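You operate a simulated robot arm through the tools that you are given. There is no shell and no other tool. Be economical: measure what you need, move in short steps, check, and stop when the job is done.

The job below is to be done with a simulated robot arm. You get a single attempt, and the scene is never put back.

Task
Close the two open tins, wipe the wooden board clean and stand the pestle in its pot.
Fine: wipe with the small sponge and put it back.
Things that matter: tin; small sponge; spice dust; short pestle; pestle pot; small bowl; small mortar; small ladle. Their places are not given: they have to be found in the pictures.

Only the result counts: the job must be done as asked and must still hold three seconds after the hand-in. Knocking over, shifting, dropping, spilling or breaking anything else fails it.

Robot
A 7-joint arm with a two-finger parallel gripper, fixed in place. Base frame: the origin is at the foot of the arm, x ahead of it, y to its left, z up; the work surface is at about z = 0.78. Readings come in m, degrees, newtons and seconds.
With the tool pointing down near the work surface it reaches from about 0.22 to 0.68 m from the base axis. Its first joint turns from -66.0 to 66.0 degrees. Payload 2.4 kg.
The tool frame sits at the grasp point between the pads (the TCP): z along the fingers, y along the line on which they close. The tips reach 0.03 m beyond it. Largest opening 0.094 m; finger width 0.028, thickness 0.01; the body of the gripper, 0.05 by 0.096 m, starts 0.055 m behind the TCP.
Orientation is that of the tool frame in the base frame, as [roll, pitch, yaw] about the fixed x, y, z axes, in that order (R = Rz(yaw) Ry(pitch) Rx(roll)). With the fingers straight down and closing along the base's y, the tool's x points along the base's -x, its y along +y and its z along -z.

Tools
- The arm moves only by the tool drive_tool. Its arguments are lists of equal length, an entry for each row: "linear": the shift along the tool's x, y, z in m, a list of three; "turn": the turn, a rotation vector about the tool's x, y, z in degrees, a list of three; "grip": the gripper command, from -1 (fully open) to 1 (shut), values between in proportion. In form: {"linear": [[x, y, z], ...], "turn": [[ax, ay, az], ...], "grip": [grip, ...]}. A call has 1 to 10 rows; each row shifts and turns the commanded pose from where the row before left it, along the tool's axes as they then stand. Each row takes 0.2 s and may step no farther than 0.05 m and 8.6 degrees from the row before; otherwise, or with a gripper value out of range, the whole call is refused. A pose out of reach is approached as far as the arm can. The call stops where the force on the tool passes 40 N (or 10 N more than at its start, if that is more) or the arm is blocked; 0.2 s more then pass. The fingers move at their own pace (about 0.153 m/s each) and stop on an object; they squeeze with about 35 N. The grip force told is the motor's: it shows also when the fingers shut on nothing. Time passes only in rows, and 0.2 s behind the last, so rows that do not move let the fingers close. The reply holds the time, the measured pose of the TCP, the force on the tool along the base axes, the opening and the grip force, in the units named above and with some noise.
- Cameras (640 x 400 px; columns grow to the right, rows downward): "scene" is fixed at [0.0364, 0.4729, 1.4548]; the picture's right is [-0.82, -0.57, 0.00], its down [-0.30, 0.44, -0.85] and it looks along [0.48, -0.70, -0.53] (base axes); focal length 362 px, centre (320, 200). "wrist" rides on the gripper at [-0.037, 0, -0.058] in the tool frame; the picture's right is [0.00, -1.00, 0.00], its down [0.97, 0.00, -0.24] and it looks along [0.24, 0.00, 0.97] (tool axes); focal length 218 px, centre (320, 200).
- grab_frame(camera): a new picture of that camera. It takes no simulated time.
- pixel_to_xyz(camera, pixels): there is no depth. For up to 12 entries [column, row, z] of the newest picture of that camera ("zoom" is the newest enlarged one), the place [x, y] in the base frame at which the ray of that pixel passes the height z, good to about 0.002 m, but the place of the scene camera against the robot may be out by one fixed shift of up to 0.018 m in any direction. It takes no simulated time.
- close_up(camera, box): a new picture of the part [left, top, right, bottom] of that camera's present view, enlarged. It takes no simulated time.
- close_job(): hands the job in; it is judged then, once.

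Work in short steps. Measure before you move; look again where a grasp or a placing could have gone wrong, and mend it. You have 80 turns and 46 pictures in all, those below and enlarged ones among them. Open the gripper and draw the arm clear of the work before you hand the job in, unless the task says otherwise; then end with one line.

The tools are called after "Call:" as a command line: name --argument value ..., lists and objects as JSON in quotes. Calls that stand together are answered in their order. drive_tool: Moves the arm, as the interface text tells. Its arguments: {"type":"object","properties":{"linear":{"type":"array","items":{"type":"array","items":{"type":"number"}}},"turn":{"type":"array","items":{"type":"array","items":{"type":"number"}}},"grip":{"type":"array","items":{"type":"number"}}},"required":["linear","turn","grip"]} The other tools are called the same way: grab_frame (camera) takes a picture; pixel_to_xyz (camera, pixels) gives the place at which the rays of pixels pass given heights; close_up (camera, box) takes an enlarged picture of a part of a camera's view; close_job () hands the job in.

At the start:

```text
t: 0.0
tcp_pos: [0.426, 0.0226, 1.0768]
tool_rot: [-180.0, 0.0, -180.0]
contact_force: [0.6, 0.0, 0.8]
grip_width: 0.0938
finger_force: 0.1
```

scene: 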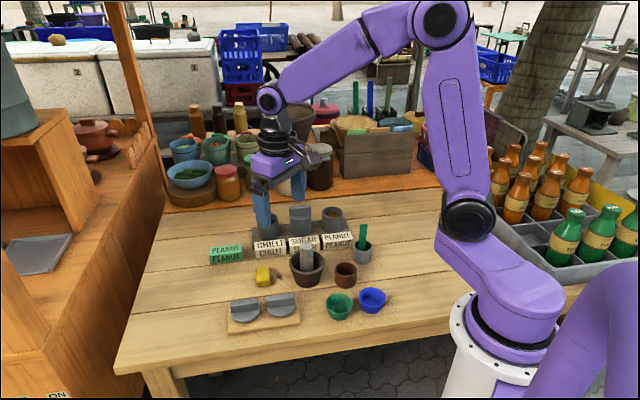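
wrist: 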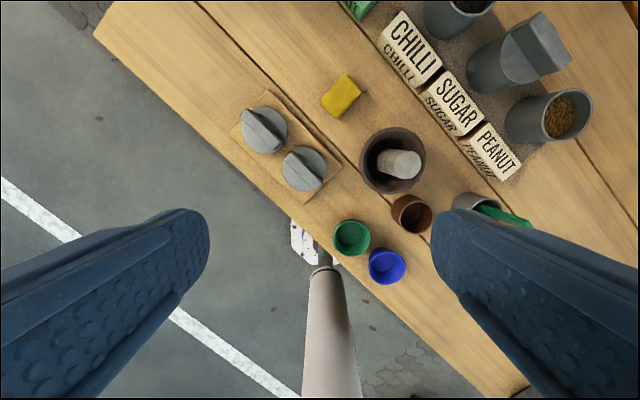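

I see three tins behind labels (CHILLI, SUGAR, PEANUT), two lids on a board at about (262,308), a yellow sponge at (264,276), and a mortar with a pestle in it. I'll enlarge the scene to see the details.

Call:
close_up --camera "scene" --box '[200, 190, 400, 340]'

Call:
close_up --camera "wrist" --box '[220, 0, 620, 290]'

```text
2.67 times, centred on (300, 265) of scene
```

zoom: 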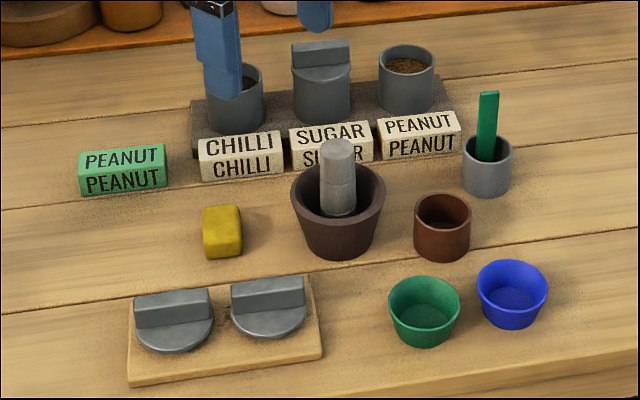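

```text
1.38 times, centred on (420, 145) of wrist
```

zoom: 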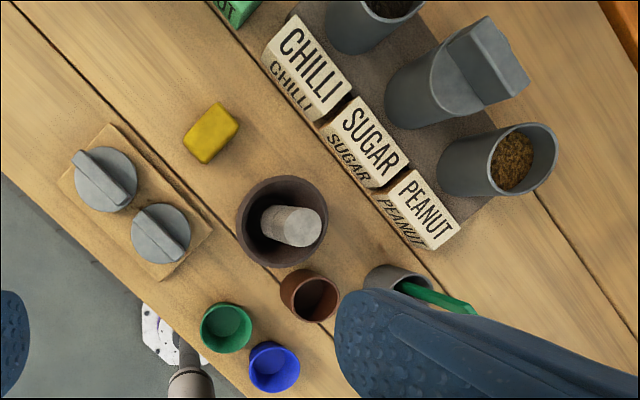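

I'll measure the main objects from the wrist enlargement, which is the more trustworthy camera.

Call:
pixel_to_xyz --camera "zoom" --pixels '[[210, 132, 0.81], [105, 178, 0.81], [160, 232, 0.81], [282, 222, 0.83], [310, 296, 0.82], [226, 327, 0.81], [274, 366, 0.81], [398, 275, 0.84], [370, 10, 0.86], [485, 70, 0.88], [520, 160, 0.86], [290, 225, 0.87]]'

Call:
close_up --camera "wrist" --box '[220, 60, 370, 210]'

```text
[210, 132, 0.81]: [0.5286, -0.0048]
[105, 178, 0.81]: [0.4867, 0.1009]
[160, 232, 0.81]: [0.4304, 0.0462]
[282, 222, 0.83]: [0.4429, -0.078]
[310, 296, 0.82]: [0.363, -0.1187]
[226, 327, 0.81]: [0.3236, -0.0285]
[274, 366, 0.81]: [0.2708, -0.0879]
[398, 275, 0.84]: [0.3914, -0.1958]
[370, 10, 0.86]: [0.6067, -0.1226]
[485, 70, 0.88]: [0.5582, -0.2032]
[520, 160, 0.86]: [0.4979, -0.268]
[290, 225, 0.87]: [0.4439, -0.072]
```

```text
2.67 times, centred on (295, 135) of wrist
```

zoom: 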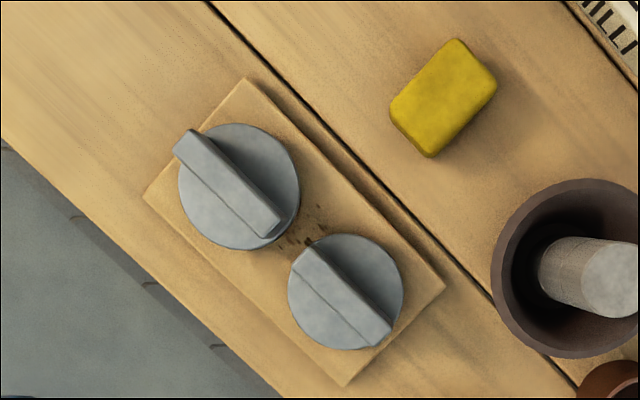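

Dark spice dust lies on the small wooden board between the two lids (zoom about 295,235). I'll move over the lids for a better look.

Call:
drive_tool --linear '[[-0.01, 0.016, 0.03], [-0.01, 0.016, 0.03], [-0.01, 0.016, 0.03], [0, 0, 0.0]]' --turn '[[0, 0, 0], [0, 0, 0], [0, 0, 0], [0, 0, 0]]' --grip '[-1, -1, -1, -1]'

Call:
grab_frame --camera "wrist"

```text
t: 1.0
tcp_pos: [0.4569, 0.0718, 0.9857]
tool_rot: [-180.0, 0.0, -179.9]
contact_force: [0.0, 0.3, -0.4]
grip_width: 0.094
finger_force: 0.1
```

```text
40 pictures are left
```

wrist: 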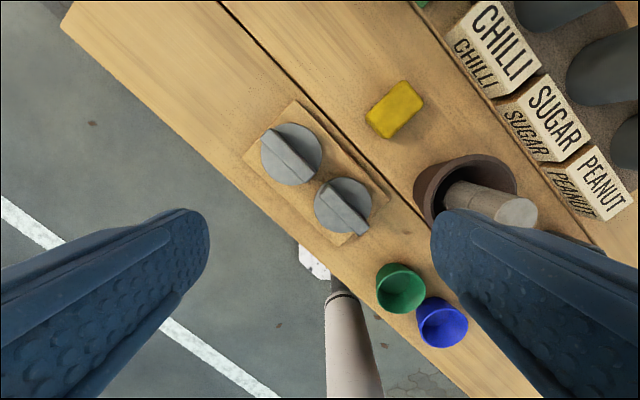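

The lids are now at (291,155) and (343,205). I'll enlarge them for their handle directions.

Call:
close_up --camera "wrist" --box '[230, 70, 430, 250]'

```text
2.22 times, centred on (330, 160) of wrist
```

zoom: 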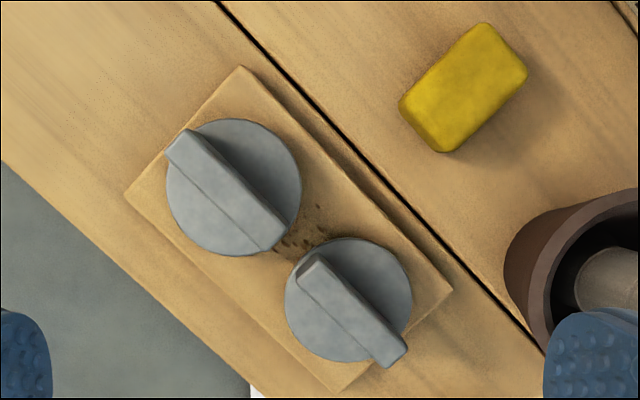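

I'll convert the handle-bar ends of both lids, at an estimated top height of 0.823, to get centres and angles.

Call:
pixel_to_xyz --camera "zoom" --pixels '[[188, 131, 0.823], [286, 215, 0.823], [167, 156, 0.823], [264, 250, 0.823], [319, 254, 0.823], [408, 346, 0.823], [298, 279, 0.823], [387, 368, 0.823], [239, 66, 0.79], [454, 290, 0.79], [124, 191, 0.79], [295, 235, 0.79]]'

Call:
close_up --camera "scene" --box '[225, 255, 325, 340]'

```text
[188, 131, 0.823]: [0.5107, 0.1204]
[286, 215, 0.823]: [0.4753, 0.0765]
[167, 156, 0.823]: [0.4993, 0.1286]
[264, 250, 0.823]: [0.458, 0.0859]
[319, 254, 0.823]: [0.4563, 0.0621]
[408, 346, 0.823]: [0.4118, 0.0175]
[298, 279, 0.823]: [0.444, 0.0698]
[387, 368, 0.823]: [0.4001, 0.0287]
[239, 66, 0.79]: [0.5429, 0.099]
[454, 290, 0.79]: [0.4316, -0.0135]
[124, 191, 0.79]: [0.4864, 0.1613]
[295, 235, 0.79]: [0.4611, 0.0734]
```

```text
4.71 times, centred on (275, 298) of scene
```

zoom: 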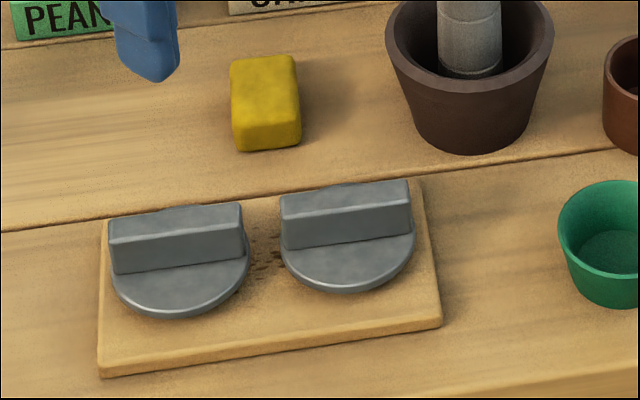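

Both bars run at about 45–48° in the base frame. Next I'll go over the tins with the yaw partly turned to measure their rims.

Call:
drive_tool --linear '[[-0.0105, -0.0403, -0.009], [-0.0105, -0.0403, -0.009], [-0.0105, -0.0403, -0.009], [-0.0105, -0.0403, -0.009], [-0.0105, -0.0403, -0.009], [-0.0105, -0.0403, -0.009], [0, 0, 0], [0, 0, 0], [0, 0, 0], [0, 0, 0]]' --turn '[[0, 0, 0], [0, 0, 0], [0, 0, 0], [0, 0, 0], [0, 0, 0], [0, 0, 0], [0, 0, -8.5], [0, 0, -8.5], [0, 0, -8.5], [0, 0, -8.5]]' --grip '[-1, -1, -1, -1, -1, -1, -1, -1, -1, -1]'

Call:
grab_frame --camera "wrist"

```text
t: 3.2
tcp_pos: [0.5196, -0.1701, 1.0403]
tool_rot: [179.9, 0.0, -146.0]
contact_force: [-0.1, -0.2, 0.4]
grip_width: 0.0939
finger_force: 0.0
```

```text
37 pictures are left
```

wrist: 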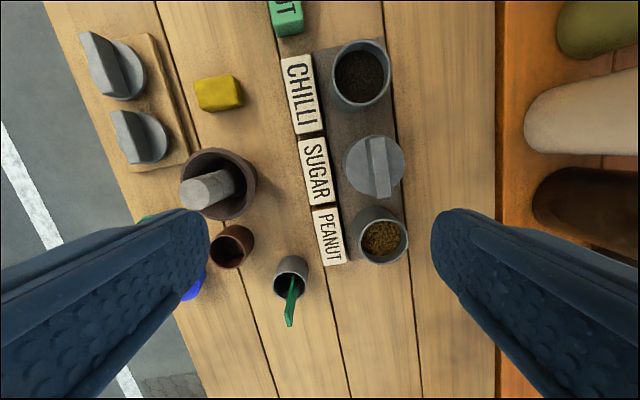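

Good overhead view: chilli rim about (361,74), sugar lid (376,167), peanut rim (381,234). I'll enlarge it.

Call:
close_up --camera "wrist" --box '[280, 25, 440, 275]'

Call:
close_up --camera "wrist" --box '[160, 130, 340, 330]'

Call:
close_up --camera "scene" --box '[260, 195, 380, 270]'

```text
1.60 times, centred on (360, 150) of wrist
```

zoom: 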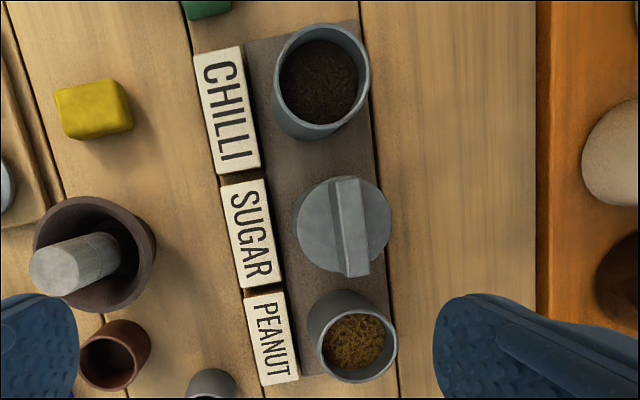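

```text
2.00 times, centred on (250, 230) of wrist
```

zoom: 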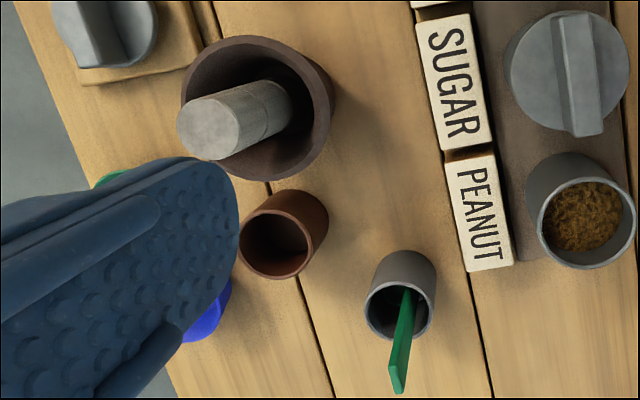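

```text
5.33 times, centred on (320, 232) of scene
```

zoom: 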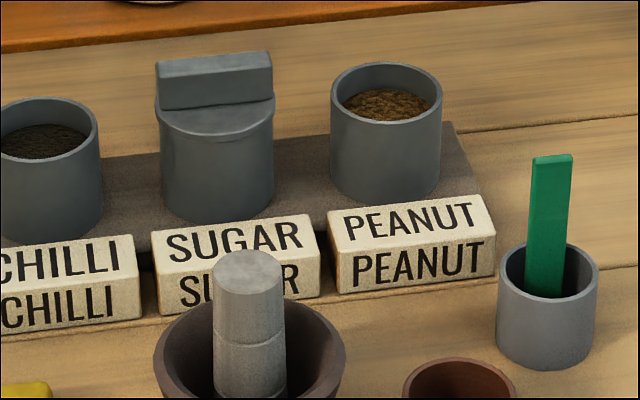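

The tins look alike in size. I'll get the camera right above the peanut rim, so height errors don't matter, and finish the turn to yaw −135.

Call:
drive_tool --linear '[[0, 0, 0], [0, 0, 0], [0.0309, -0.0155, 0.0125], [0.0309, -0.0155, 0.0125], [0.0309, -0.0155, 0.0125], [0.0309, -0.0155, 0.0125], [0, 0, 0]]' --turn '[[0, 0, -5.5], [0, 0, -5.5], [0, 0, 0], [0, 0, 0], [0, 0, 0], [0, 0, 0], [0, 0, 0]]' --grip '[-1, -1, -1, -1, -1, -1, -1]'

Call:
grab_frame --camera "wrist"

```text
t: 4.8
tcp_pos: [0.4754, -0.3023, 0.9887]
tool_rot: [179.9, 0.0, -135.0]
contact_force: [0.1, 0.1, 1.1]
grip_width: 0.0939
finger_force: 0.0
```

```text
33 pictures are left
```

wrist: 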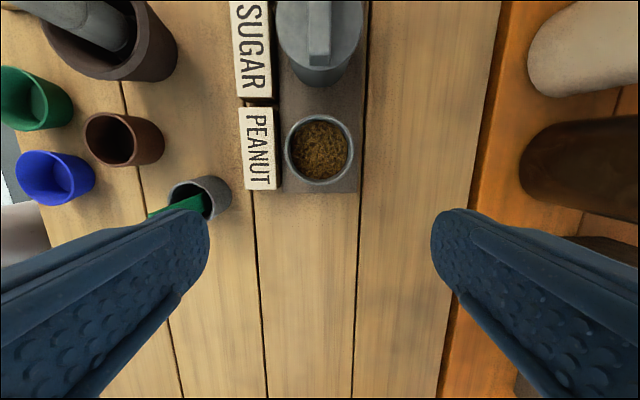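

The peanut rim centre is at (320,150), close to the nadir. I'll compute its position and go on to the chilli tin.

Call:
pixel_to_xyz --camera "wrist" --pixels '[[320, 150, 0.86], [320, 150, 0.84], [285, 150, 0.86], [355, 150, 0.86], [320, 10, 0.9], [320, 65, 0.86]]'

Call:
drive_tool --linear '[[-0.045, 0, 0], [-0.045, 0, 0], [-0.045, 0, 0], [-0.035, 0, 0], [0, 0, 0]]' --turn '[[0, 0, 0], [0, 0, 0], [0, 0, 0], [0, 0, 0], [0, 0, 0]]' --grip '[-1, -1, -1, -1, -1]'

Call:
grab_frame --camera "wrist"

```text
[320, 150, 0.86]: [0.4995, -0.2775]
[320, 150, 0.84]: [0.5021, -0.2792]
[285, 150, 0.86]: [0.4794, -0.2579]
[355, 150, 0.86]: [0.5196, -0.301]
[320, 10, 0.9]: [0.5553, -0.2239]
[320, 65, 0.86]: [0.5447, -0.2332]
```

```text
t: 6.0
tcp_pos: [0.5968, -0.182, 0.9905]
tool_rot: [-180.0, 0.1, -135.0]
contact_force: [0.6, 0.0, 0.6]
grip_width: 0.094
finger_force: 0.1
```

```text
32 pictures are left
```

wrist: 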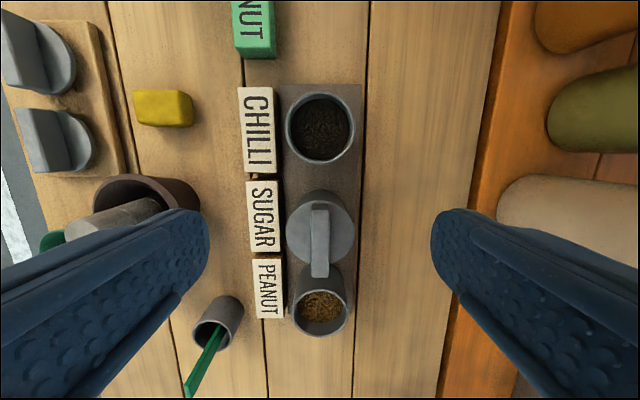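

The chilli rim centre is at (320,127), and the peanut rim is also visible here at about (321,306), which gives the height by parallax.

Call:
pixel_to_xyz --camera "wrist" --pixels '[[320, 127, 0.86], [320, 127, 0.84], [321, 306, 0.87], [321, 306, 0.86], [321, 306, 0.85], [321, 306, 0.84], [320, 90, 0.86], [320, 164, 0.86]]'

Call:
close_up --camera "wrist" --box '[240, 70, 400, 350]'

```text
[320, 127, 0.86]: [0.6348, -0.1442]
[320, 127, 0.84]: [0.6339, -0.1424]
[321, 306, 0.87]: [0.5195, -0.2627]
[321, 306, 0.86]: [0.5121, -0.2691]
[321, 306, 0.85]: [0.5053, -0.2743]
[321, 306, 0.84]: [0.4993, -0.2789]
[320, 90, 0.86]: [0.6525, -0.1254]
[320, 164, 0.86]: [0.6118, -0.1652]
```

```text
1.43 times, centred on (320, 210) of wrist
```

zoom: 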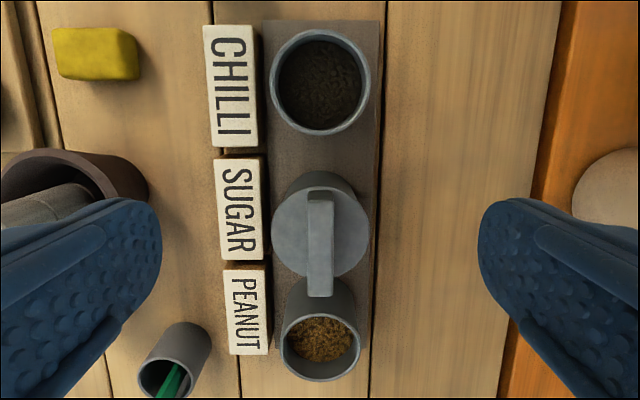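

Rim heights come out near 0.843; chilli centre is (0.634,−0.144), peanut (0.500,−0.278). Now I'll go over the first lid with this yaw.

Call:
drive_tool --linear '[[-0.0123, 0.0402, 0], [-0.0123, 0.0402, 0.0], [-0.0123, 0.0402, 0.005], [-0.0123, 0.0402, 0.005], [-0.0123, 0.0402, 0.01], [-0.0123, 0.0402, 0.01], [-0.0125, 0.0402, 0.01], [0, 0, 0]]' --turn '[[0, 0, 0], [0, 0, 0], [0, 0, 0], [0, 0, 0], [0, 0, 0], [0, 0, 0], [0, 0, 0], [0, 0, 0]]' --grip '[-1, -1, -1, -1, -1, -1, -1, -1]'

Call:
close_up --camera "wrist" --box '[220, 60, 420, 260]'

```text
t: 7.8
tcp_pos: [0.4575, 0.0786, 0.9497]
tool_rot: [179.9, -0.1, -135.0]
contact_force: [-0.5, -0.2, -0.3]
grip_width: 0.0941
finger_force: 0.1
```

```text
2.00 times, centred on (320, 160) of wrist
```

zoom: 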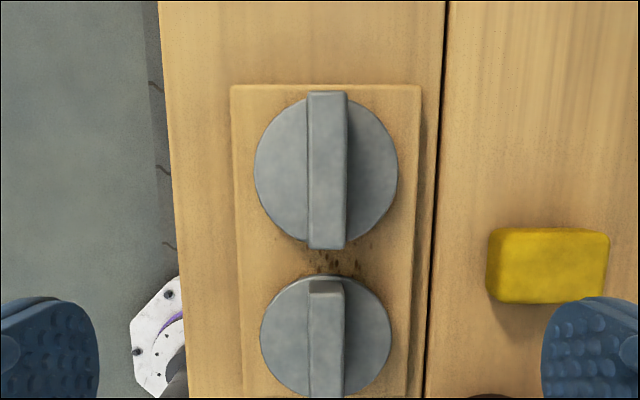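

The bar is aligned with the fingers; its centre is at pixel (324,145). I'll move over it, lower to z≈0.834 and close.

Call:
drive_tool --linear '[[-0.0379, -0.003, 0.01], [0, 0, 0.04], [0, 0, 0.035], [0, 0, 0.02], [0, 0, 0.01], [0, 0, 0], [0, 0, 0], [0, 0, 0], [0, 0, 0]]' --turn '[[0, 0, 0], [0, 0, 0], [0, 0, 0], [0, 0, 0], [0, 0, 0], [0, 0, 0], [0, 0, 0], [0, 0, 0], [0, 0, 0]]' --grip '[-1, -1, -1, -1, -1, -1, 1, 1, 1]'

```text
t: 9.8
tcp_pos: [0.4886, 0.1017, 0.8367]
tool_rot: [-179.9, 0.2, -135.1]
contact_force: [4.7, -2.7, 16.7]
grip_width: 0.0147
finger_force: 34.7
```

Gripped at 14.7 mm with the tips resting on the disc (disc top about 0.806). I'll lift.

Call:
drive_tool --linear '[[0, 0, -0.01], [0, 0, -0.03], [0, 0, -0.04], [0, 0, -0.04], [0, 0, 0]]' --turn '[[0, 0, 0], [0, 0, 0], [0, 0, 0], [0, 0, 0], [0, 0, 0]]' --grip '[1, 1, 1, 1, 1]'

Call:
grab_frame --camera "wrist"

```text
t: 11.0
tcp_pos: [0.4856, 0.1021, 0.9556]
tool_rot: [179.9, 0.0, -135.0]
contact_force: [0.5, -0.2, -0.7]
grip_width: 0.0147
finger_force: 34.9
```

```text
29 pictures are left
```

wrist: 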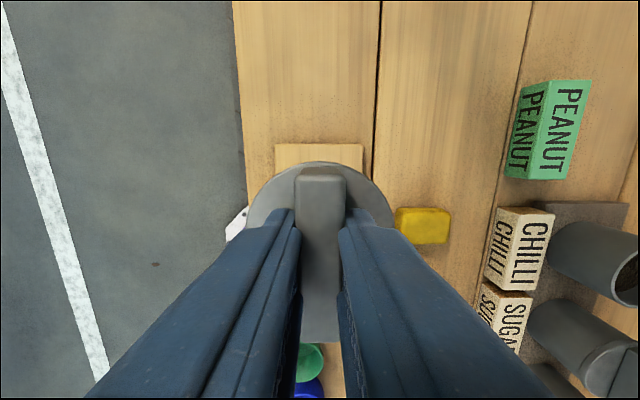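

The lid is held, centred across the fingers and about 2 mm forward along tool x. I'll carry it above the chilli tin.

Call:
drive_tool --linear '[[0.00956, -0.03986, -0.005], [0.00956, -0.03986, 0], [0.00956, -0.03986, 0], [0.00956, -0.03986, 0], [0.00956, -0.03986, 0], [0.00956, -0.03986, 0], [0.00956, -0.03986, 0], [0, 0, 0], [0, 0, 0]]' --turn '[[0, 0, 0], [0, 0, 0], [0, 0, 0], [0, 0, 0], [0, 0, 0], [0, 0, 0], [0, 0, 0], [0, 0, 0], [0, 0, 0]]' --grip '[1, 1, 1, 1, 1, 1, 1, 1, 1]'

Call:
grab_frame --camera "wrist"

```text
t: 13.0
tcp_pos: [0.6359, -0.1432, 0.9616]
tool_rot: [-180.0, -0.1, -135.0]
contact_force: [0.8, -0.1, -0.4]
grip_width: 0.0145
finger_force: 35.3
```

```text
28 pictures are left
```

wrist: 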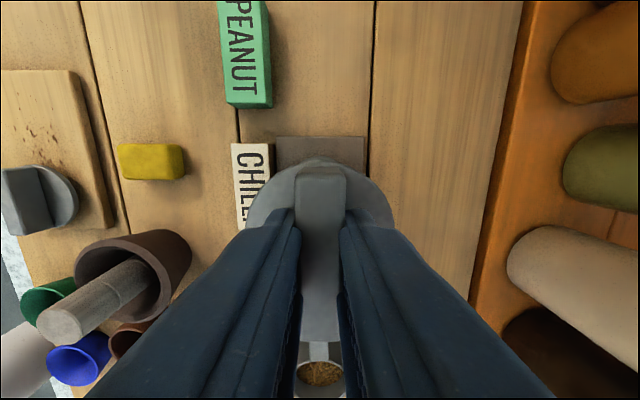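

Alignment looks right (tray mid-column 321 under the lid at 320). I'll lower in small steps, watching the force.

Call:
drive_tool --linear '[[0, 0, 0.03], [0, 0, 0.03], [0, 0, 0.006], [0, 0, 0.006], [0, 0, 0]]' --turn '[[0, 0, 0], [0, 0, 0], [0, 0, 0], [0, 0, 0], [0, 0, 0]]' --grip '[1, 1, 1, 1, 1]'

```text
t: 14.2
tcp_pos: [0.6363, -0.1421, 0.8895]
tool_rot: [180.0, -0.1, -135.1]
contact_force: [-6.1, 0.0, 11.3]
grip_width: 0.0149
finger_force: 35.5
```

Contact at 0.8895 with a sideways push of −6 N in x. I'll check the fit in a scene enlargement.

Call:
close_up --camera "scene" --box '[230, 170, 370, 270]'

```text
4.00 times, centred on (300, 220) of scene
```

zoom: 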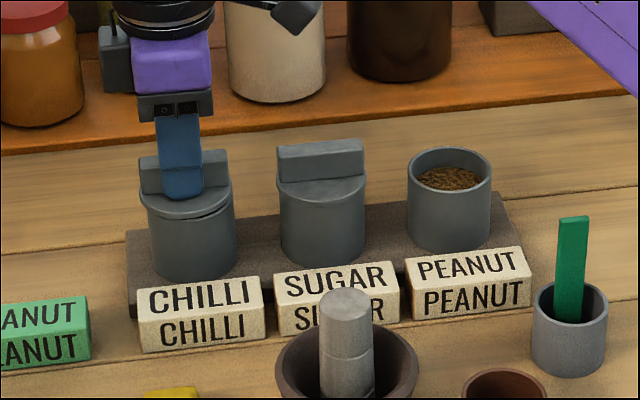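

The lid sits about 3 mm too far to the image left (−tool x). I'll raise slightly, shift +tool x by 3 mm and lower again.

Call:
drive_tool --linear '[[0, 0, -0.004], [0.003, 0, 0], [0, 0, 0.004], [0, 0, 0.003], [0, 0, 0.003], [0, 0, 0]]' --turn '[[0, 0, 0], [0, 0, 0], [0, 0, 0], [0, 0, 0], [0, 0, 0], [0, 0, 0]]' --grip '[1, 1, 1, 1, 1, 1]'

```text
t: 15.4
tcp_pos: [0.6345, -0.1431, 0.8881]
tool_rot: [-179.9, -0.1, -135.0]
contact_force: [-8.5, 2.7, 10.5]
grip_width: 0.015
finger_force: 35.4
stopped in row 6: the force on the tool passed its limit (the readings are from after the stop); the commanded pose is now the measured one
```

The reaction pushes along +tool y (about 8 N) and +tool x (about 4 N). I'll shift 2 mm and 1 mm that way and try again.

Call:
drive_tool --linear '[[0, 0, -0.004], [0.001, 0.002, 0], [0, 0, 0.004], [0, 0, 0.003], [0, 0, 0.003], [0, 0, 0]]' --turn '[[0, 0, 0], [0, 0, 0], [0, 0, 0], [0, 0, 0], [0, 0, 0], [0, 0, 0]]' --grip '[1, 1, 1, 1, 1, 1]'

Call:
close_up --camera "scene" --box '[240, 185, 340, 255]'

```text
t: 16.6
tcp_pos: [0.6338, -0.1446, 0.8862]
tool_rot: [-179.8, 0.3, -135.0]
contact_force: [-7.6, 1.3, 9.1]
grip_width: 0.0148
finger_force: 35.5
stopped in row 5: the force on the tool passed its limit (the readings are from after the stop); the commanded pose is now the measured one
```

```text
5.71 times, centred on (290, 220) of scene
```

zoom: 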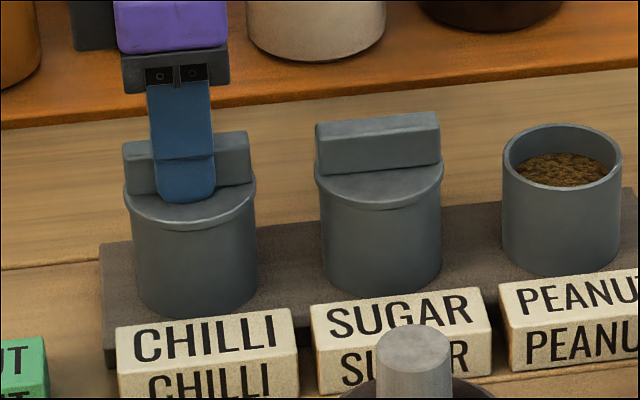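

Slightly lower now (0.8862); the lid is still about 2 mm to the left compared with the sugar tin. I'll shift +tool x 2 mm and press gently again.

Call:
drive_tool --linear '[[0, 0, -0.003], [0.002, 0.0005, 0], [0, 0, 0.003], [0, 0, 0.002], [0, 0, 0.002], [0, 0, 0.002], [0, 0, 0]]' --turn '[[0, 0, 0], [0, 0, 0], [0, 0, 0], [0, 0, 0], [0, 0, 0], [0, 0, 0], [0, 0, 0]]' --grip '[1, 1, 1, 1, 1, 1, 1]'

Call:
close_up --camera "scene" --box '[240, 185, 340, 255]'

```text
t: 17.9
tcp_pos: [0.634, -0.1433, 0.8867]
tool_rot: [-179.6, 0.3, -134.9]
contact_force: [-8.8, 3.6, 10.4]
grip_width: 0.0149
finger_force: 34.4
stopped in row 6: the force on the tool passed its limit (the readings are from after the stop); the commanded pose is now the measured one
```

```text
5.71 times, centred on (290, 220) of scene
```

zoom: 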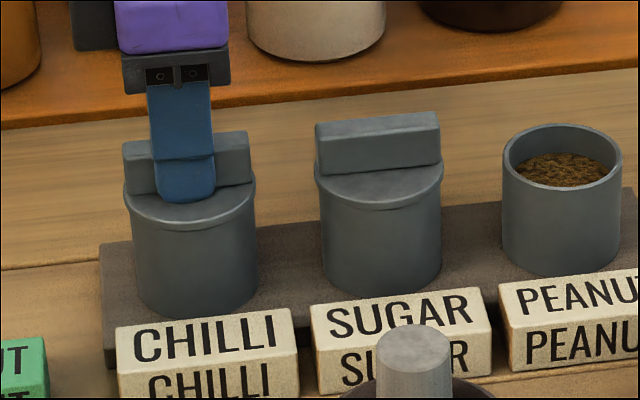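

The lid's height above the tin base and its centring now match the sugar tin (after scaling for perspective), so it is seated. I'll release and rise.

Call:
drive_tool --linear '[[0, 0, 0], [0, 0, 0], [0, 0, 0], [0, 0, -0.02], [0, 0, -0.04], [0, 0, -0.04], [-0.002, 0, 0]]' --turn '[[0, 0, 0], [0, 0, 0], [0, 0, 0], [0, 0, 0], [0, 0, 0], [0, 0, 0], [0, 0, 0]]' --grip '[-0.3, -0.3, -0.3, -0.3, -1, -1, -1]'

Call:
grab_frame --camera "wrist"

Call:
close_up --camera "scene" --box '[240, 185, 340, 255]'

```text
t: 19.4
tcp_pos: [0.6346, -0.144, 0.9862]
tool_rot: [-179.5, 0.4, -134.9]
contact_force: [-0.2, -0.1, 1.2]
grip_width: 0.094
finger_force: 0.0
```

```text
24 pictures are left
```

wrist: 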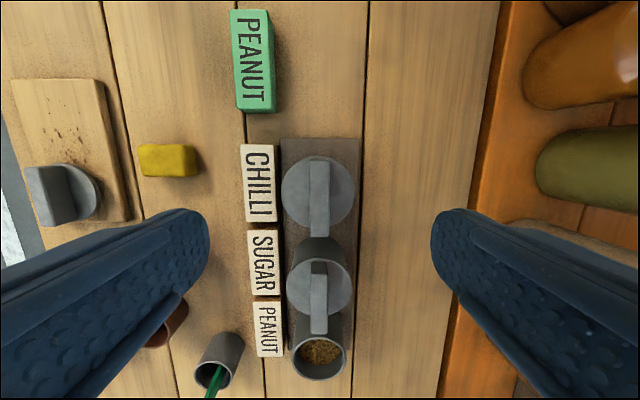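

```text
5.71 times, centred on (290, 220) of scene
```

zoom: 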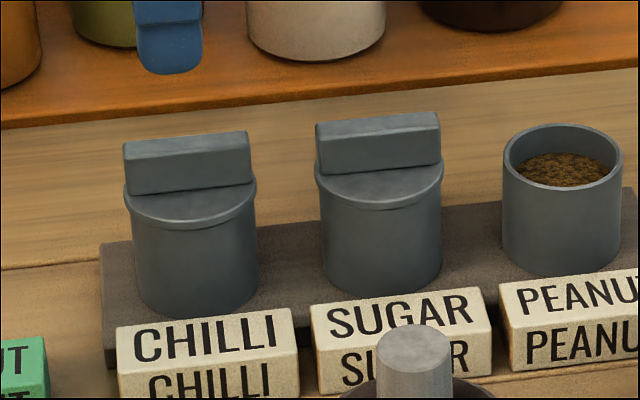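

The chilli tin is closed. Now I'll go above the second lid.

Call:
drive_tool --linear '[[0.0081, 0.0467, 0], [0.0081, 0.0467, 0], [0.0081, 0.0467, 0], [0.0081, 0.0467, 0.01], [0.0081, 0.0467, 0.01], [0.0081, 0.0467, 0.016], [0, 0, 0]]' --turn '[[0, 0, 0], [0, 0, 0], [0, 0, 0], [0, 0, 0], [0, 0, 0], [0, 0, 0], [0, 0, 0]]' --grip '[-1, -1, -1, -1, -1, -1, -1]'

Call:
close_up --camera "wrist" --box '[220, 60, 420, 260]'

```text
t: 21.1
tcp_pos: [0.4024, 0.0237, 0.9475]
tool_rot: [-179.4, 0.4, -134.9]
contact_force: [-0.2, 0.1, 0.0]
grip_width: 0.0939
finger_force: 0.0
```

```text
2.00 times, centred on (320, 160) of wrist
```

zoom: 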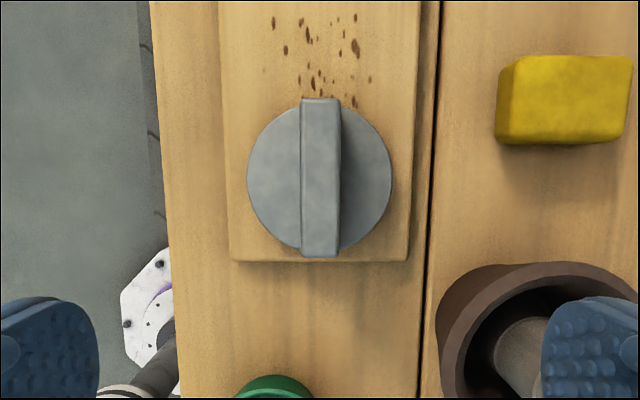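

The second lid's bar centre is at pixel (320,148). The tool has picked up about 0.7° of tilt, so I'll correct that, move over the bar, lower and grip.

Call:
drive_tool --linear '[[0, 0, 0], [-0.0359, -0.0017, 0.01], [0, 0, 0.04], [0, 0, 0.032], [0, 0, 0.02], [0, 0, 0.009], [0, 0, 0], [0, 0, 0], [0, 0, 0], [0, 0, 0]]' --turn '[[-0.6, 0.4, 0], [0, 0, 0], [0, 0, 0], [0, 0, 0], [0, 0, 0], [0, 0, 0], [0, 0, 0], [0, 0, 0], [0, 0, 0], [0, 0, 0]]' --grip '[-1, -1, -1, -1, -1, -1, -1, 1, 1, 1]'

Call:
drive_tool --linear '[[0, 0, -0.01], [0, 0, -0.03], [0, 0, -0.04], [0, 0, -0.045], [0, 0, 0]]' --turn '[[0, 0, 0], [0, 0, 0], [0, 0, 0], [0, 0, 0], [0, 0, 0]]' --grip '[1, 1, 1, 1, 1]'

Call:
grab_frame --camera "wrist"

```text
t: 23.2
tcp_pos: [0.429, 0.0469, 0.8373]
tool_rot: [179.9, 0.0, -134.9]
contact_force: [-0.2, -0.1, 1.4]
grip_width: 0.0149
finger_force: 35.1
```

```text
t: 24.4
tcp_pos: [0.4291, 0.0468, 0.9616]
tool_rot: [179.9, -0.1, -134.9]
contact_force: [-1.4, 0.1, 0.0]
grip_width: 0.0144
finger_force: 35.2
```

```text
21 pictures are left
```

wrist: 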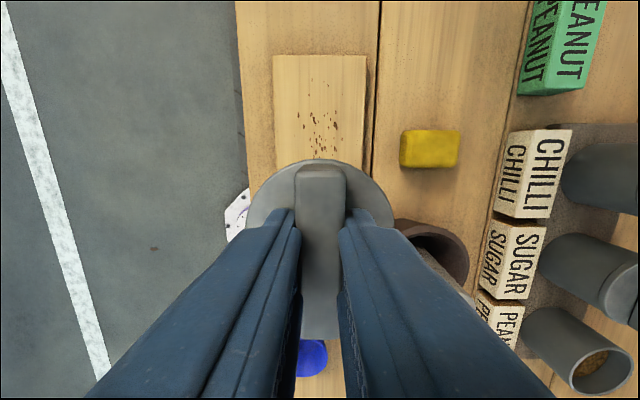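

Held well. I'll carry it high above everything to over the peanut tin at (0.499,−0.279).

Call:
drive_tool --linear '[[0, 0, -0.025], [0.0226, -0.035, 0], [0.0226, -0.035, 0], [0.0226, -0.035, 0], [0.0226, -0.035, 0], [0.0226, -0.035, 0], [0.0226, -0.035, 0], [0.0226, -0.035, 0], [0.0226, -0.035, 0], [0, 0, 0.025]]' --turn '[[0, 0, 0], [0, 0, 0], [0, 0, 0], [0, 0, 0], [0, 0, 0], [0, 0, 0], [0, 0, 0], [0, 0, 0], [0, 0, 0], [0, 0, 0]]' --grip '[1, 1, 1, 1, 1, 1, 1, 1, 1, 1]'

Call:
drive_tool --linear '[[0, 0, 0.03], [0, 0, 0.02], [0, 0, 0.01], [0, 0, 0.005], [0, 0, 0.004], [0, 0, 0.004], [0, 0, 0]]' --turn '[[0, 0, 0], [0, 0, 0], [0, 0, 0], [0, 0, 0], [0, 0, 0], [0, 0, 0], [0, 0, 0]]' --grip '[1, 1, 1, 1, 1, 1, 1]'

Call:
close_up --camera "scene" --box '[270, 185, 370, 255]'

```text
t: 26.6
tcp_pos: [0.4997, -0.2818, 0.9611]
tool_rot: [179.9, 0.0, -134.9]
contact_force: [0.0, 0.1, -0.3]
grip_width: 0.0147
finger_force: 35.2
```

```text
t: 28.2
tcp_pos: [0.499, -0.2802, 0.889]
tool_rot: [179.9, -0.1, -134.9]
contact_force: [-3.1, 4.6, 8.4]
grip_width: 0.0148
finger_force: 35.5
```

```text
5.71 times, centred on (320, 220) of scene
```

zoom: 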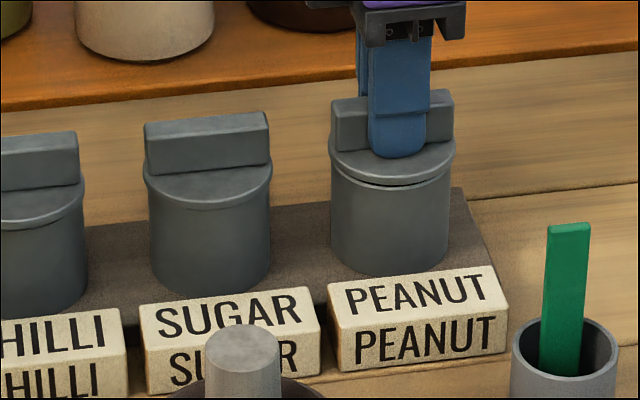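

Contact at 0.889; the reaction is along +tool y (5.4 N) and a gap shows under the front. I'll shift 2 mm that way and press again.

Call:
drive_tool --linear '[[0, 0, -0.004], [0, 0.002, 0], [0, 0, 0.003], [0, 0, 0.003], [0, 0, 0.002], [0, 0, 0]]' --turn '[[0, 0, 0], [0, 0, 0], [0, 0, 0], [0, 0, 0], [0, 0, 0], [0, 0, 0]]' --grip '[1, 1, 1, 1, 1, 1]'

Call:
close_up --camera "scene" --box '[270, 185, 370, 255]'

```text
t: 29.6
tcp_pos: [0.4993, -0.2794, 0.8881]
tool_rot: [180.0, -0.1, -135.0]
contact_force: [-5.9, 3.8, 10.1]
grip_width: 0.0149
finger_force: 35.2
stopped in row 6: the force on the tool passed its limit (the readings are from after the stop); the commanded pose is now the measured one
```

```text
5.71 times, centred on (320, 220) of scene
```

zoom: 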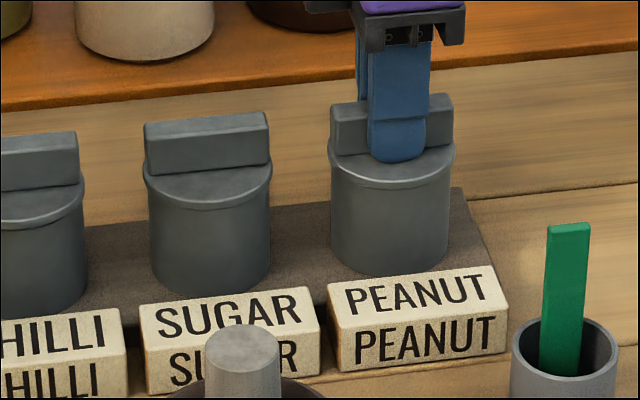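

The gap is gone and its proportions follow the other tins. I'll release, rise and check.

Call:
drive_tool --linear '[[0, 0, 0.001], [0, 0, 0], [0, 0, 0], [0, 0, 0], [0, 0, -0.02], [0, 0, -0.04], [0, 0, -0.04], [0, 0, 0]]' --turn '[[0, 0, 0], [0, 0, 0], [0, 0, 0], [0, 0, 0], [0, 0, 0], [0, 0, 0], [0, 0, 0], [0, 0, 0]]' --grip '[1, -0.3, -0.3, -0.3, -0.3, -1, -1, -1]'

Call:
close_up --camera "scene" --box '[260, 185, 380, 265]'

```text
t: 31.4
tcp_pos: [0.4992, -0.2797, 0.9856]
tool_rot: [-180.0, 0.0, -134.8]
contact_force: [0.3, -0.1, -0.3]
grip_width: 0.0941
finger_force: 0.1
```

```text
5.00 times, centred on (320, 225) of scene
```

zoom: 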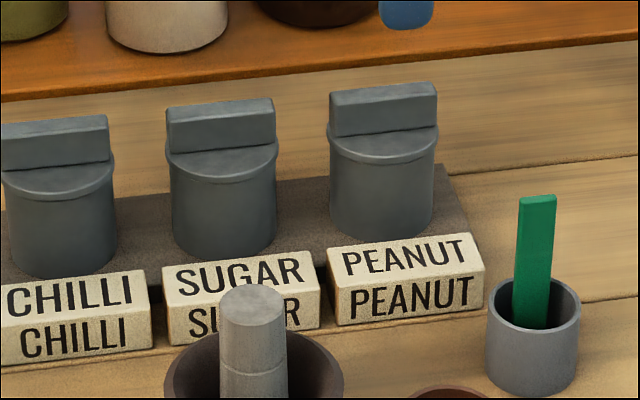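

Both tins are closed. Next is the sponge at about (0.53,−0.005): I'll move the camera above it.

Call:
drive_tool --linear '[[-0.03, 0.0288, 0], [-0.03, 0.0288, 0], [-0.03, 0.0288, 0], [-0.03, 0.0288, 0], [-0.03, 0.0288, 0.015], [-0.03, 0.0288, 0.02], [0, 0, 0]]' --turn '[[0, 0, 0], [0, 0, 0], [0, 0, 0], [0, 0, 0], [0, 0, 0], [0, 0, 0], [0, 0, 0]]' --grip '[-1, -1, -1, -1, -1, -1, -1]'

Call:
grab_frame --camera "wrist"

```text
t: 33.0
tcp_pos: [0.5035, -0.0292, 0.9514]
tool_rot: [-179.9, 0.1, -134.9]
contact_force: [0.6, -0.2, -0.7]
grip_width: 0.0941
finger_force: 0.0
```

```text
17 pictures are left
```

wrist: 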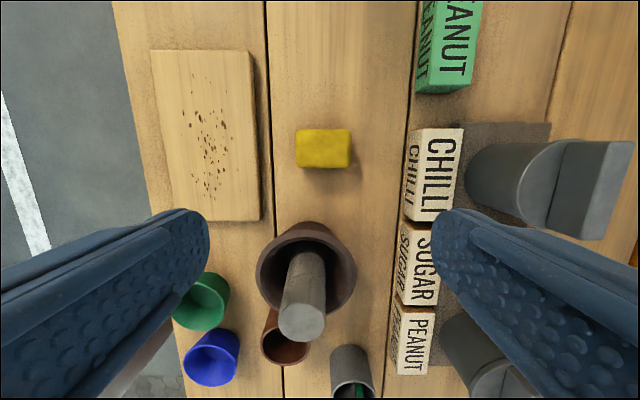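

The sponge is centred at (323,147). I'll convert the sponge, the board corners and the dust extent.

Call:
pixel_to_xyz --camera "wrist" --pixels '[[323, 147, 0.8], [151, 50, 0.79], [249, 51, 0.79], [168, 221, 0.79], [261, 219, 0.79], [192, 76, 0.79], [210, 200, 0.79], [183, 140, 0.79], [232, 140, 0.79]]'

Call:
close_up --camera "wrist" --box '[140, 40, 360, 230]'

```text
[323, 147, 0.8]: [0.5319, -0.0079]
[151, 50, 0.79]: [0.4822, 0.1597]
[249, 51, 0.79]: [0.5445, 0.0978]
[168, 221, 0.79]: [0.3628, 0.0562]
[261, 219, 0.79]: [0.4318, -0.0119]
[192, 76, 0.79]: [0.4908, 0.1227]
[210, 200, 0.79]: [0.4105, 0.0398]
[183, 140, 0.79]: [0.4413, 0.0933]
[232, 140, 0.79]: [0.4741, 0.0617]
```

```text
2.11 times, centred on (250, 135) of wrist
```

zoom: 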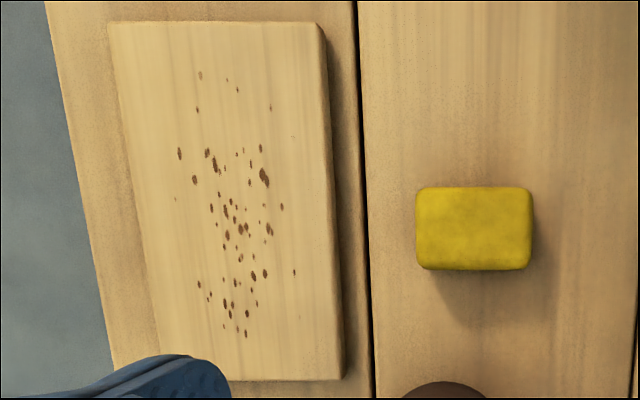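

Dust covers about ±65 mm along and ±28 mm across the board (centre about 0.455,0.0755). I'll grip the sponge from its long sides with a part-open gripper, keeping the tips clear of the board edge.

Call:
drive_tool --linear '[[-0.036, -0.0035, 0], [0, 0, 0.045], [0, 0, 0.045], [0, 0, 0.03], [0, 0, 0.0125], [0, 0, 0], [0, 0, 0], [0, 0, 0], [0, 0, 0]]' --turn '[[0, 0, 0], [0, 0, 0], [0, 0, 0], [0, 0, 0], [0, 0, 0], [0, 0, 0], [0, 0, 0], [0, 0, 0], [0, 0, 0]]' --grip '[-0.5, -0.5, -0.5, -0.5, -0.5, -0.5, 1, 1, 1]'

Call:
close_up --camera "scene" --box '[215, 235, 325, 335]'

```text
t: 35.0
tcp_pos: [0.5324, -0.0056, 0.8194]
tool_rot: [-180.0, 0.0, -134.9]
contact_force: [0.0, -0.3, 0.4]
grip_width: 0.0502
finger_force: 35.2
```

```text
4.00 times, centred on (270, 285) of scene
```

zoom: 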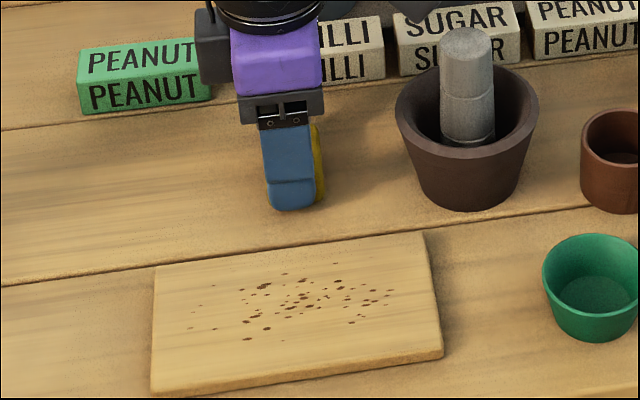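

Sponge gripped (50.2 mm) at TCP (0.5324,−0.0056,0.8194), which I'll remember for the return. I'll lift it and take it to the far end of the first stroke, just above the board.

Call:
drive_tool --linear '[[0, 0, -0.03], [0, 0, -0.03], [-0.0209, 0.0333, 0], [-0.0209, 0.0333, 0], [-0.0208, 0.0334, 0], [0, 0, 0.03], [0, 0, 0.015], [0, 0, 0]]' --turn '[[0, 0, 0], [0, 0, 0], [0, 0, 0], [0, 0, 0], [0, 0, 0], [0, 0, 0], [0, 0, 0], [0, 0, 0]]' --grip '[1, 1, 1, 1, 1, 1, 1, 1]'

Call:
drive_tool --linear '[[0, 0, 0.002], [0, 0, 0]]' --turn '[[0, 0, 0], [0, 0, 0]]' --grip '[1, 1]'

Call:
drive_tool --linear '[[0, 0, 0.001], [0, 0, 0]]' --turn '[[0, 0, 0], [0, 0, 0]]' --grip '[1, 1]'

Call:
close_up --camera "scene" --box '[215, 245, 325, 335]'

```text
t: 36.8
tcp_pos: [0.5053, 0.1078, 0.8325]
tool_rot: [-179.9, 0.2, -134.9]
contact_force: [0.3, 0.3, 0.2]
grip_width: 0.0504
finger_force: 35.4
```

```text
t: 37.4
tcp_pos: [0.5057, 0.1071, 0.8306]
tool_rot: [-179.9, 0.1, -134.9]
contact_force: [0.6, 0.4, 0.7]
grip_width: 0.0503
finger_force: 34.7
```

```text
t: 38.0
tcp_pos: [0.505, 0.1084, 0.8301]
tool_rot: [-180.0, 0.1, -134.8]
contact_force: [-1.3, -0.6, 8.7]
grip_width: 0.0505
finger_force: 35.1
```

```text
4.44 times, centred on (270, 290) of scene
```

zoom: 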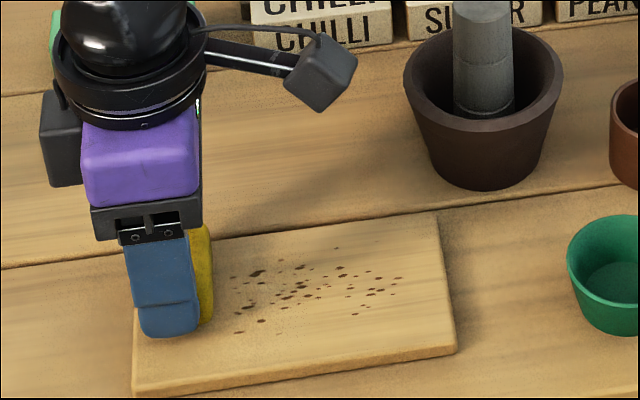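

Touching the board with about 8.7 N. I'll ease off half a millimetre and make the first stroke.

Call:
drive_tool --linear '[[0, 0, -0.0004], [0.015, 0, 0], [0.015, 0, 0], [0.015, 0, 0], [0.015, 0, 0], [0.015, 0, 0], [0.015, 0, 0], [0.015, 0, 0], [0.015, 0, 0], [0, 0, 0]]' --turn '[[0, 0, 0], [0, 0, 0], [0, 0, 0], [0, 0, 0], [0, 0, 0], [0, 0, 0], [0, 0, 0], [0, 0, 0], [0, 0, 0], [0, 0, 0]]' --grip '[1, 1, 1, 1, 1, 1, 1, 1, 1, 1]'

Call:
close_up --camera "scene" --box '[215, 245, 325, 335]'

```text
t: 40.2
tcp_pos: [0.4194, 0.0228, 0.8309]
tool_rot: [179.9, 0.0, -134.7]
contact_force: [0.9, 0.9, 5.0]
grip_width: 0.0503
finger_force: 35.1
```

```text
4.44 times, centred on (270, 290) of scene
```

zoom: 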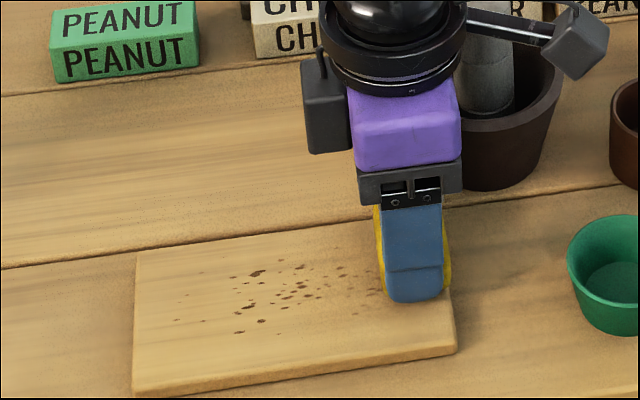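

The board hasn't moved and the spots look somewhat fainter. I'll shift 20 mm across and stroke back with a touch more pressure.

Call:
drive_tool --linear '[[0, 0.012, 0.0003], [0, 0.01, 0], [-0.015, 0, 0], [-0.015, 0, 0], [-0.015, 0, 0], [-0.015, 0, 0], [-0.015, 0, 0], [-0.015, 0, 0], [-0.015, 0, 0], [-0.015, 0, 0]]' --turn '[[0, 0, 0], [0, 0, 0], [0, 0, 0], [0, 0, 0], [0, 0, 0], [0, 0, 0], [0, 0, 0], [0, 0, 0], [0, 0, 0], [0, 0, 0]]' --grip '[1, 1, 1, 1, 1, 1, 1, 1, 1, 1]'

Call:
close_up --camera "scene" --box '[215, 245, 325, 335]'

```text
t: 42.4
tcp_pos: [0.4903, 0.1239, 0.831]
tool_rot: [-180.0, 0.0, -134.8]
contact_force: [-0.4, -0.7, -0.4]
grip_width: 0.0504
finger_force: 35.7
```

```text
4.44 times, centred on (270, 290) of scene
```

zoom: 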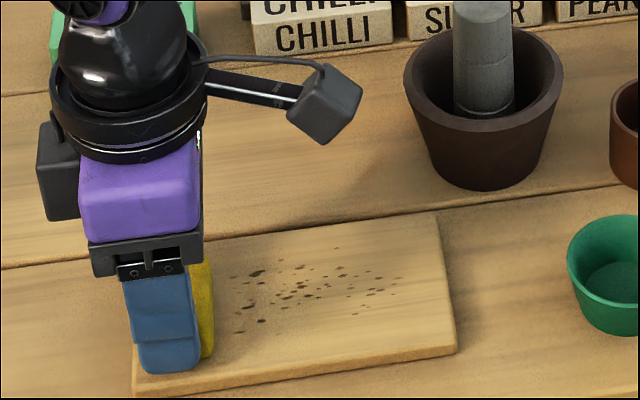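

The dust is fading but contact was lost on that pass. I'll press about 1 mm deeper and make another stroke forward along this line.

Call:
drive_tool --linear '[[0, 0, 0.0012], [0.015, 0, 0], [0.015, 0, 0], [0.015, 0, 0], [0.015, 0, 0], [0.015, 0, 0], [0.015, 0, 0], [0.015, 0, 0], [0.015, 0, 0], [0, 0, 0]]' --turn '[[0, 0, 0], [0, 0, 0], [0, 0, 0], [0, 0, 0], [0, 0, 0], [0, 0, 0], [0, 0, 0], [0, 0, 0], [0, 0, 0], [0, 0, 0]]' --grip '[1, 1, 1, 1, 1, 1, 1, 1, 1, 1]'

Call:
drive_tool --linear '[[0, -0.012, 0.0002], [0, -0.01, 0], [-0.015, 0, 0], [-0.015, 0, 0], [-0.015, 0, 0], [-0.015, 0, 0], [-0.015, 0, 0], [-0.015, 0, 0], [-0.015, 0, 0], [-0.015, 0, 0]]' --turn '[[0, 0, 0], [0, 0, 0], [0, 0, 0], [0, 0, 0], [0, 0, 0], [0, 0, 0], [0, 0, 0], [0, 0, 0], [0, 0, 0], [0, 0, 0]]' --grip '[1, 1, 1, 1, 1, 1, 1, 1, 1, 1]'

Call:
close_up --camera "scene" --box '[215, 245, 325, 335]'

```text
t: 44.6
tcp_pos: [0.406, 0.0381, 0.8291]
tool_rot: [-179.9, 0.1, -134.9]
contact_force: [9.4, 6.0, 22.9]
grip_width: 0.0503
finger_force: 35.1
```

```text
t: 46.8
tcp_pos: [0.5043, 0.1081, 0.8298]
tool_rot: [-179.9, 0.0, -134.9]
contact_force: [-0.3, -0.2, -0.5]
grip_width: 0.0504
finger_force: 34.8
```

```text
4.44 times, centred on (270, 290) of scene
```

zoom: 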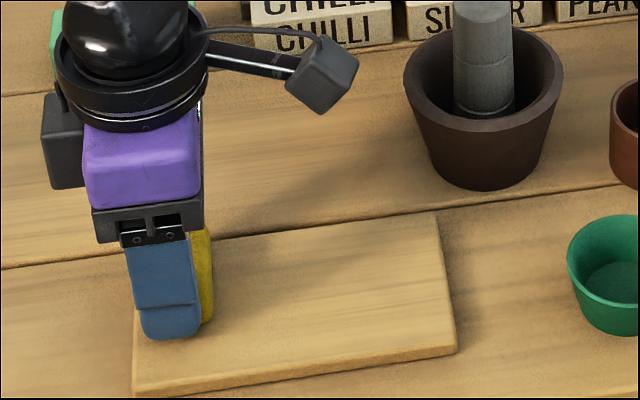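

The board looks clean and unmoved. I'll carry the sponge back to its original spot.

Call:
drive_tool --linear '[[0, 0, -0.025], [0, 0, -0.025], [0.0202, -0.0334, 0], [0.0202, -0.0334, 0], [0.0201, -0.0335, 0], [0, 0, 0.03], [0, 0, 0.02], [0, 0, 0.008], [0, 0, 0]]' --turn '[[0, 0, 0], [0, 0, 0], [0, 0, 0], [0, 0, 0], [0, 0, 0], [0, 0, 0], [0, 0, 0], [0, 0, 0], [0, 0, 0]]' --grip '[1, 1, 1, 1, 1, 1, 1, 1, 1]'

Call:
drive_tool --linear '[[0, 0, 0.001], [0, 0, 0]]' --turn '[[0, 0, 0], [0, 0, 0]]' --grip '[1, 1]'

```text
t: 48.8
tcp_pos: [0.5335, -0.0055, 0.8214]
tool_rot: [-179.9, 0.1, -134.9]
contact_force: [0.8, -0.4, -0.2]
grip_width: 0.0503
finger_force: 35.4
```

```text
t: 49.4
tcp_pos: [0.5342, -0.0054, 0.819]
tool_rot: [-179.9, 0.0, -134.8]
contact_force: [0.3, 0.8, -0.2]
grip_width: 0.0503
finger_force: 35.4
```

No contact yet, so I'll lower a millimetre more.

Call:
drive_tool --linear '[[0, 0, 0.001], [0, 0, 0]]' --turn '[[0, 0, 0], [0, 0, 0]]' --grip '[1, 1]'

```text
t: 50.0
tcp_pos: [0.5334, -0.0059, 0.8176]
tool_rot: [-179.9, 0.0, -135.0]
contact_force: [-0.5, -0.2, -0.2]
grip_width: 0.05
finger_force: 35.0
```

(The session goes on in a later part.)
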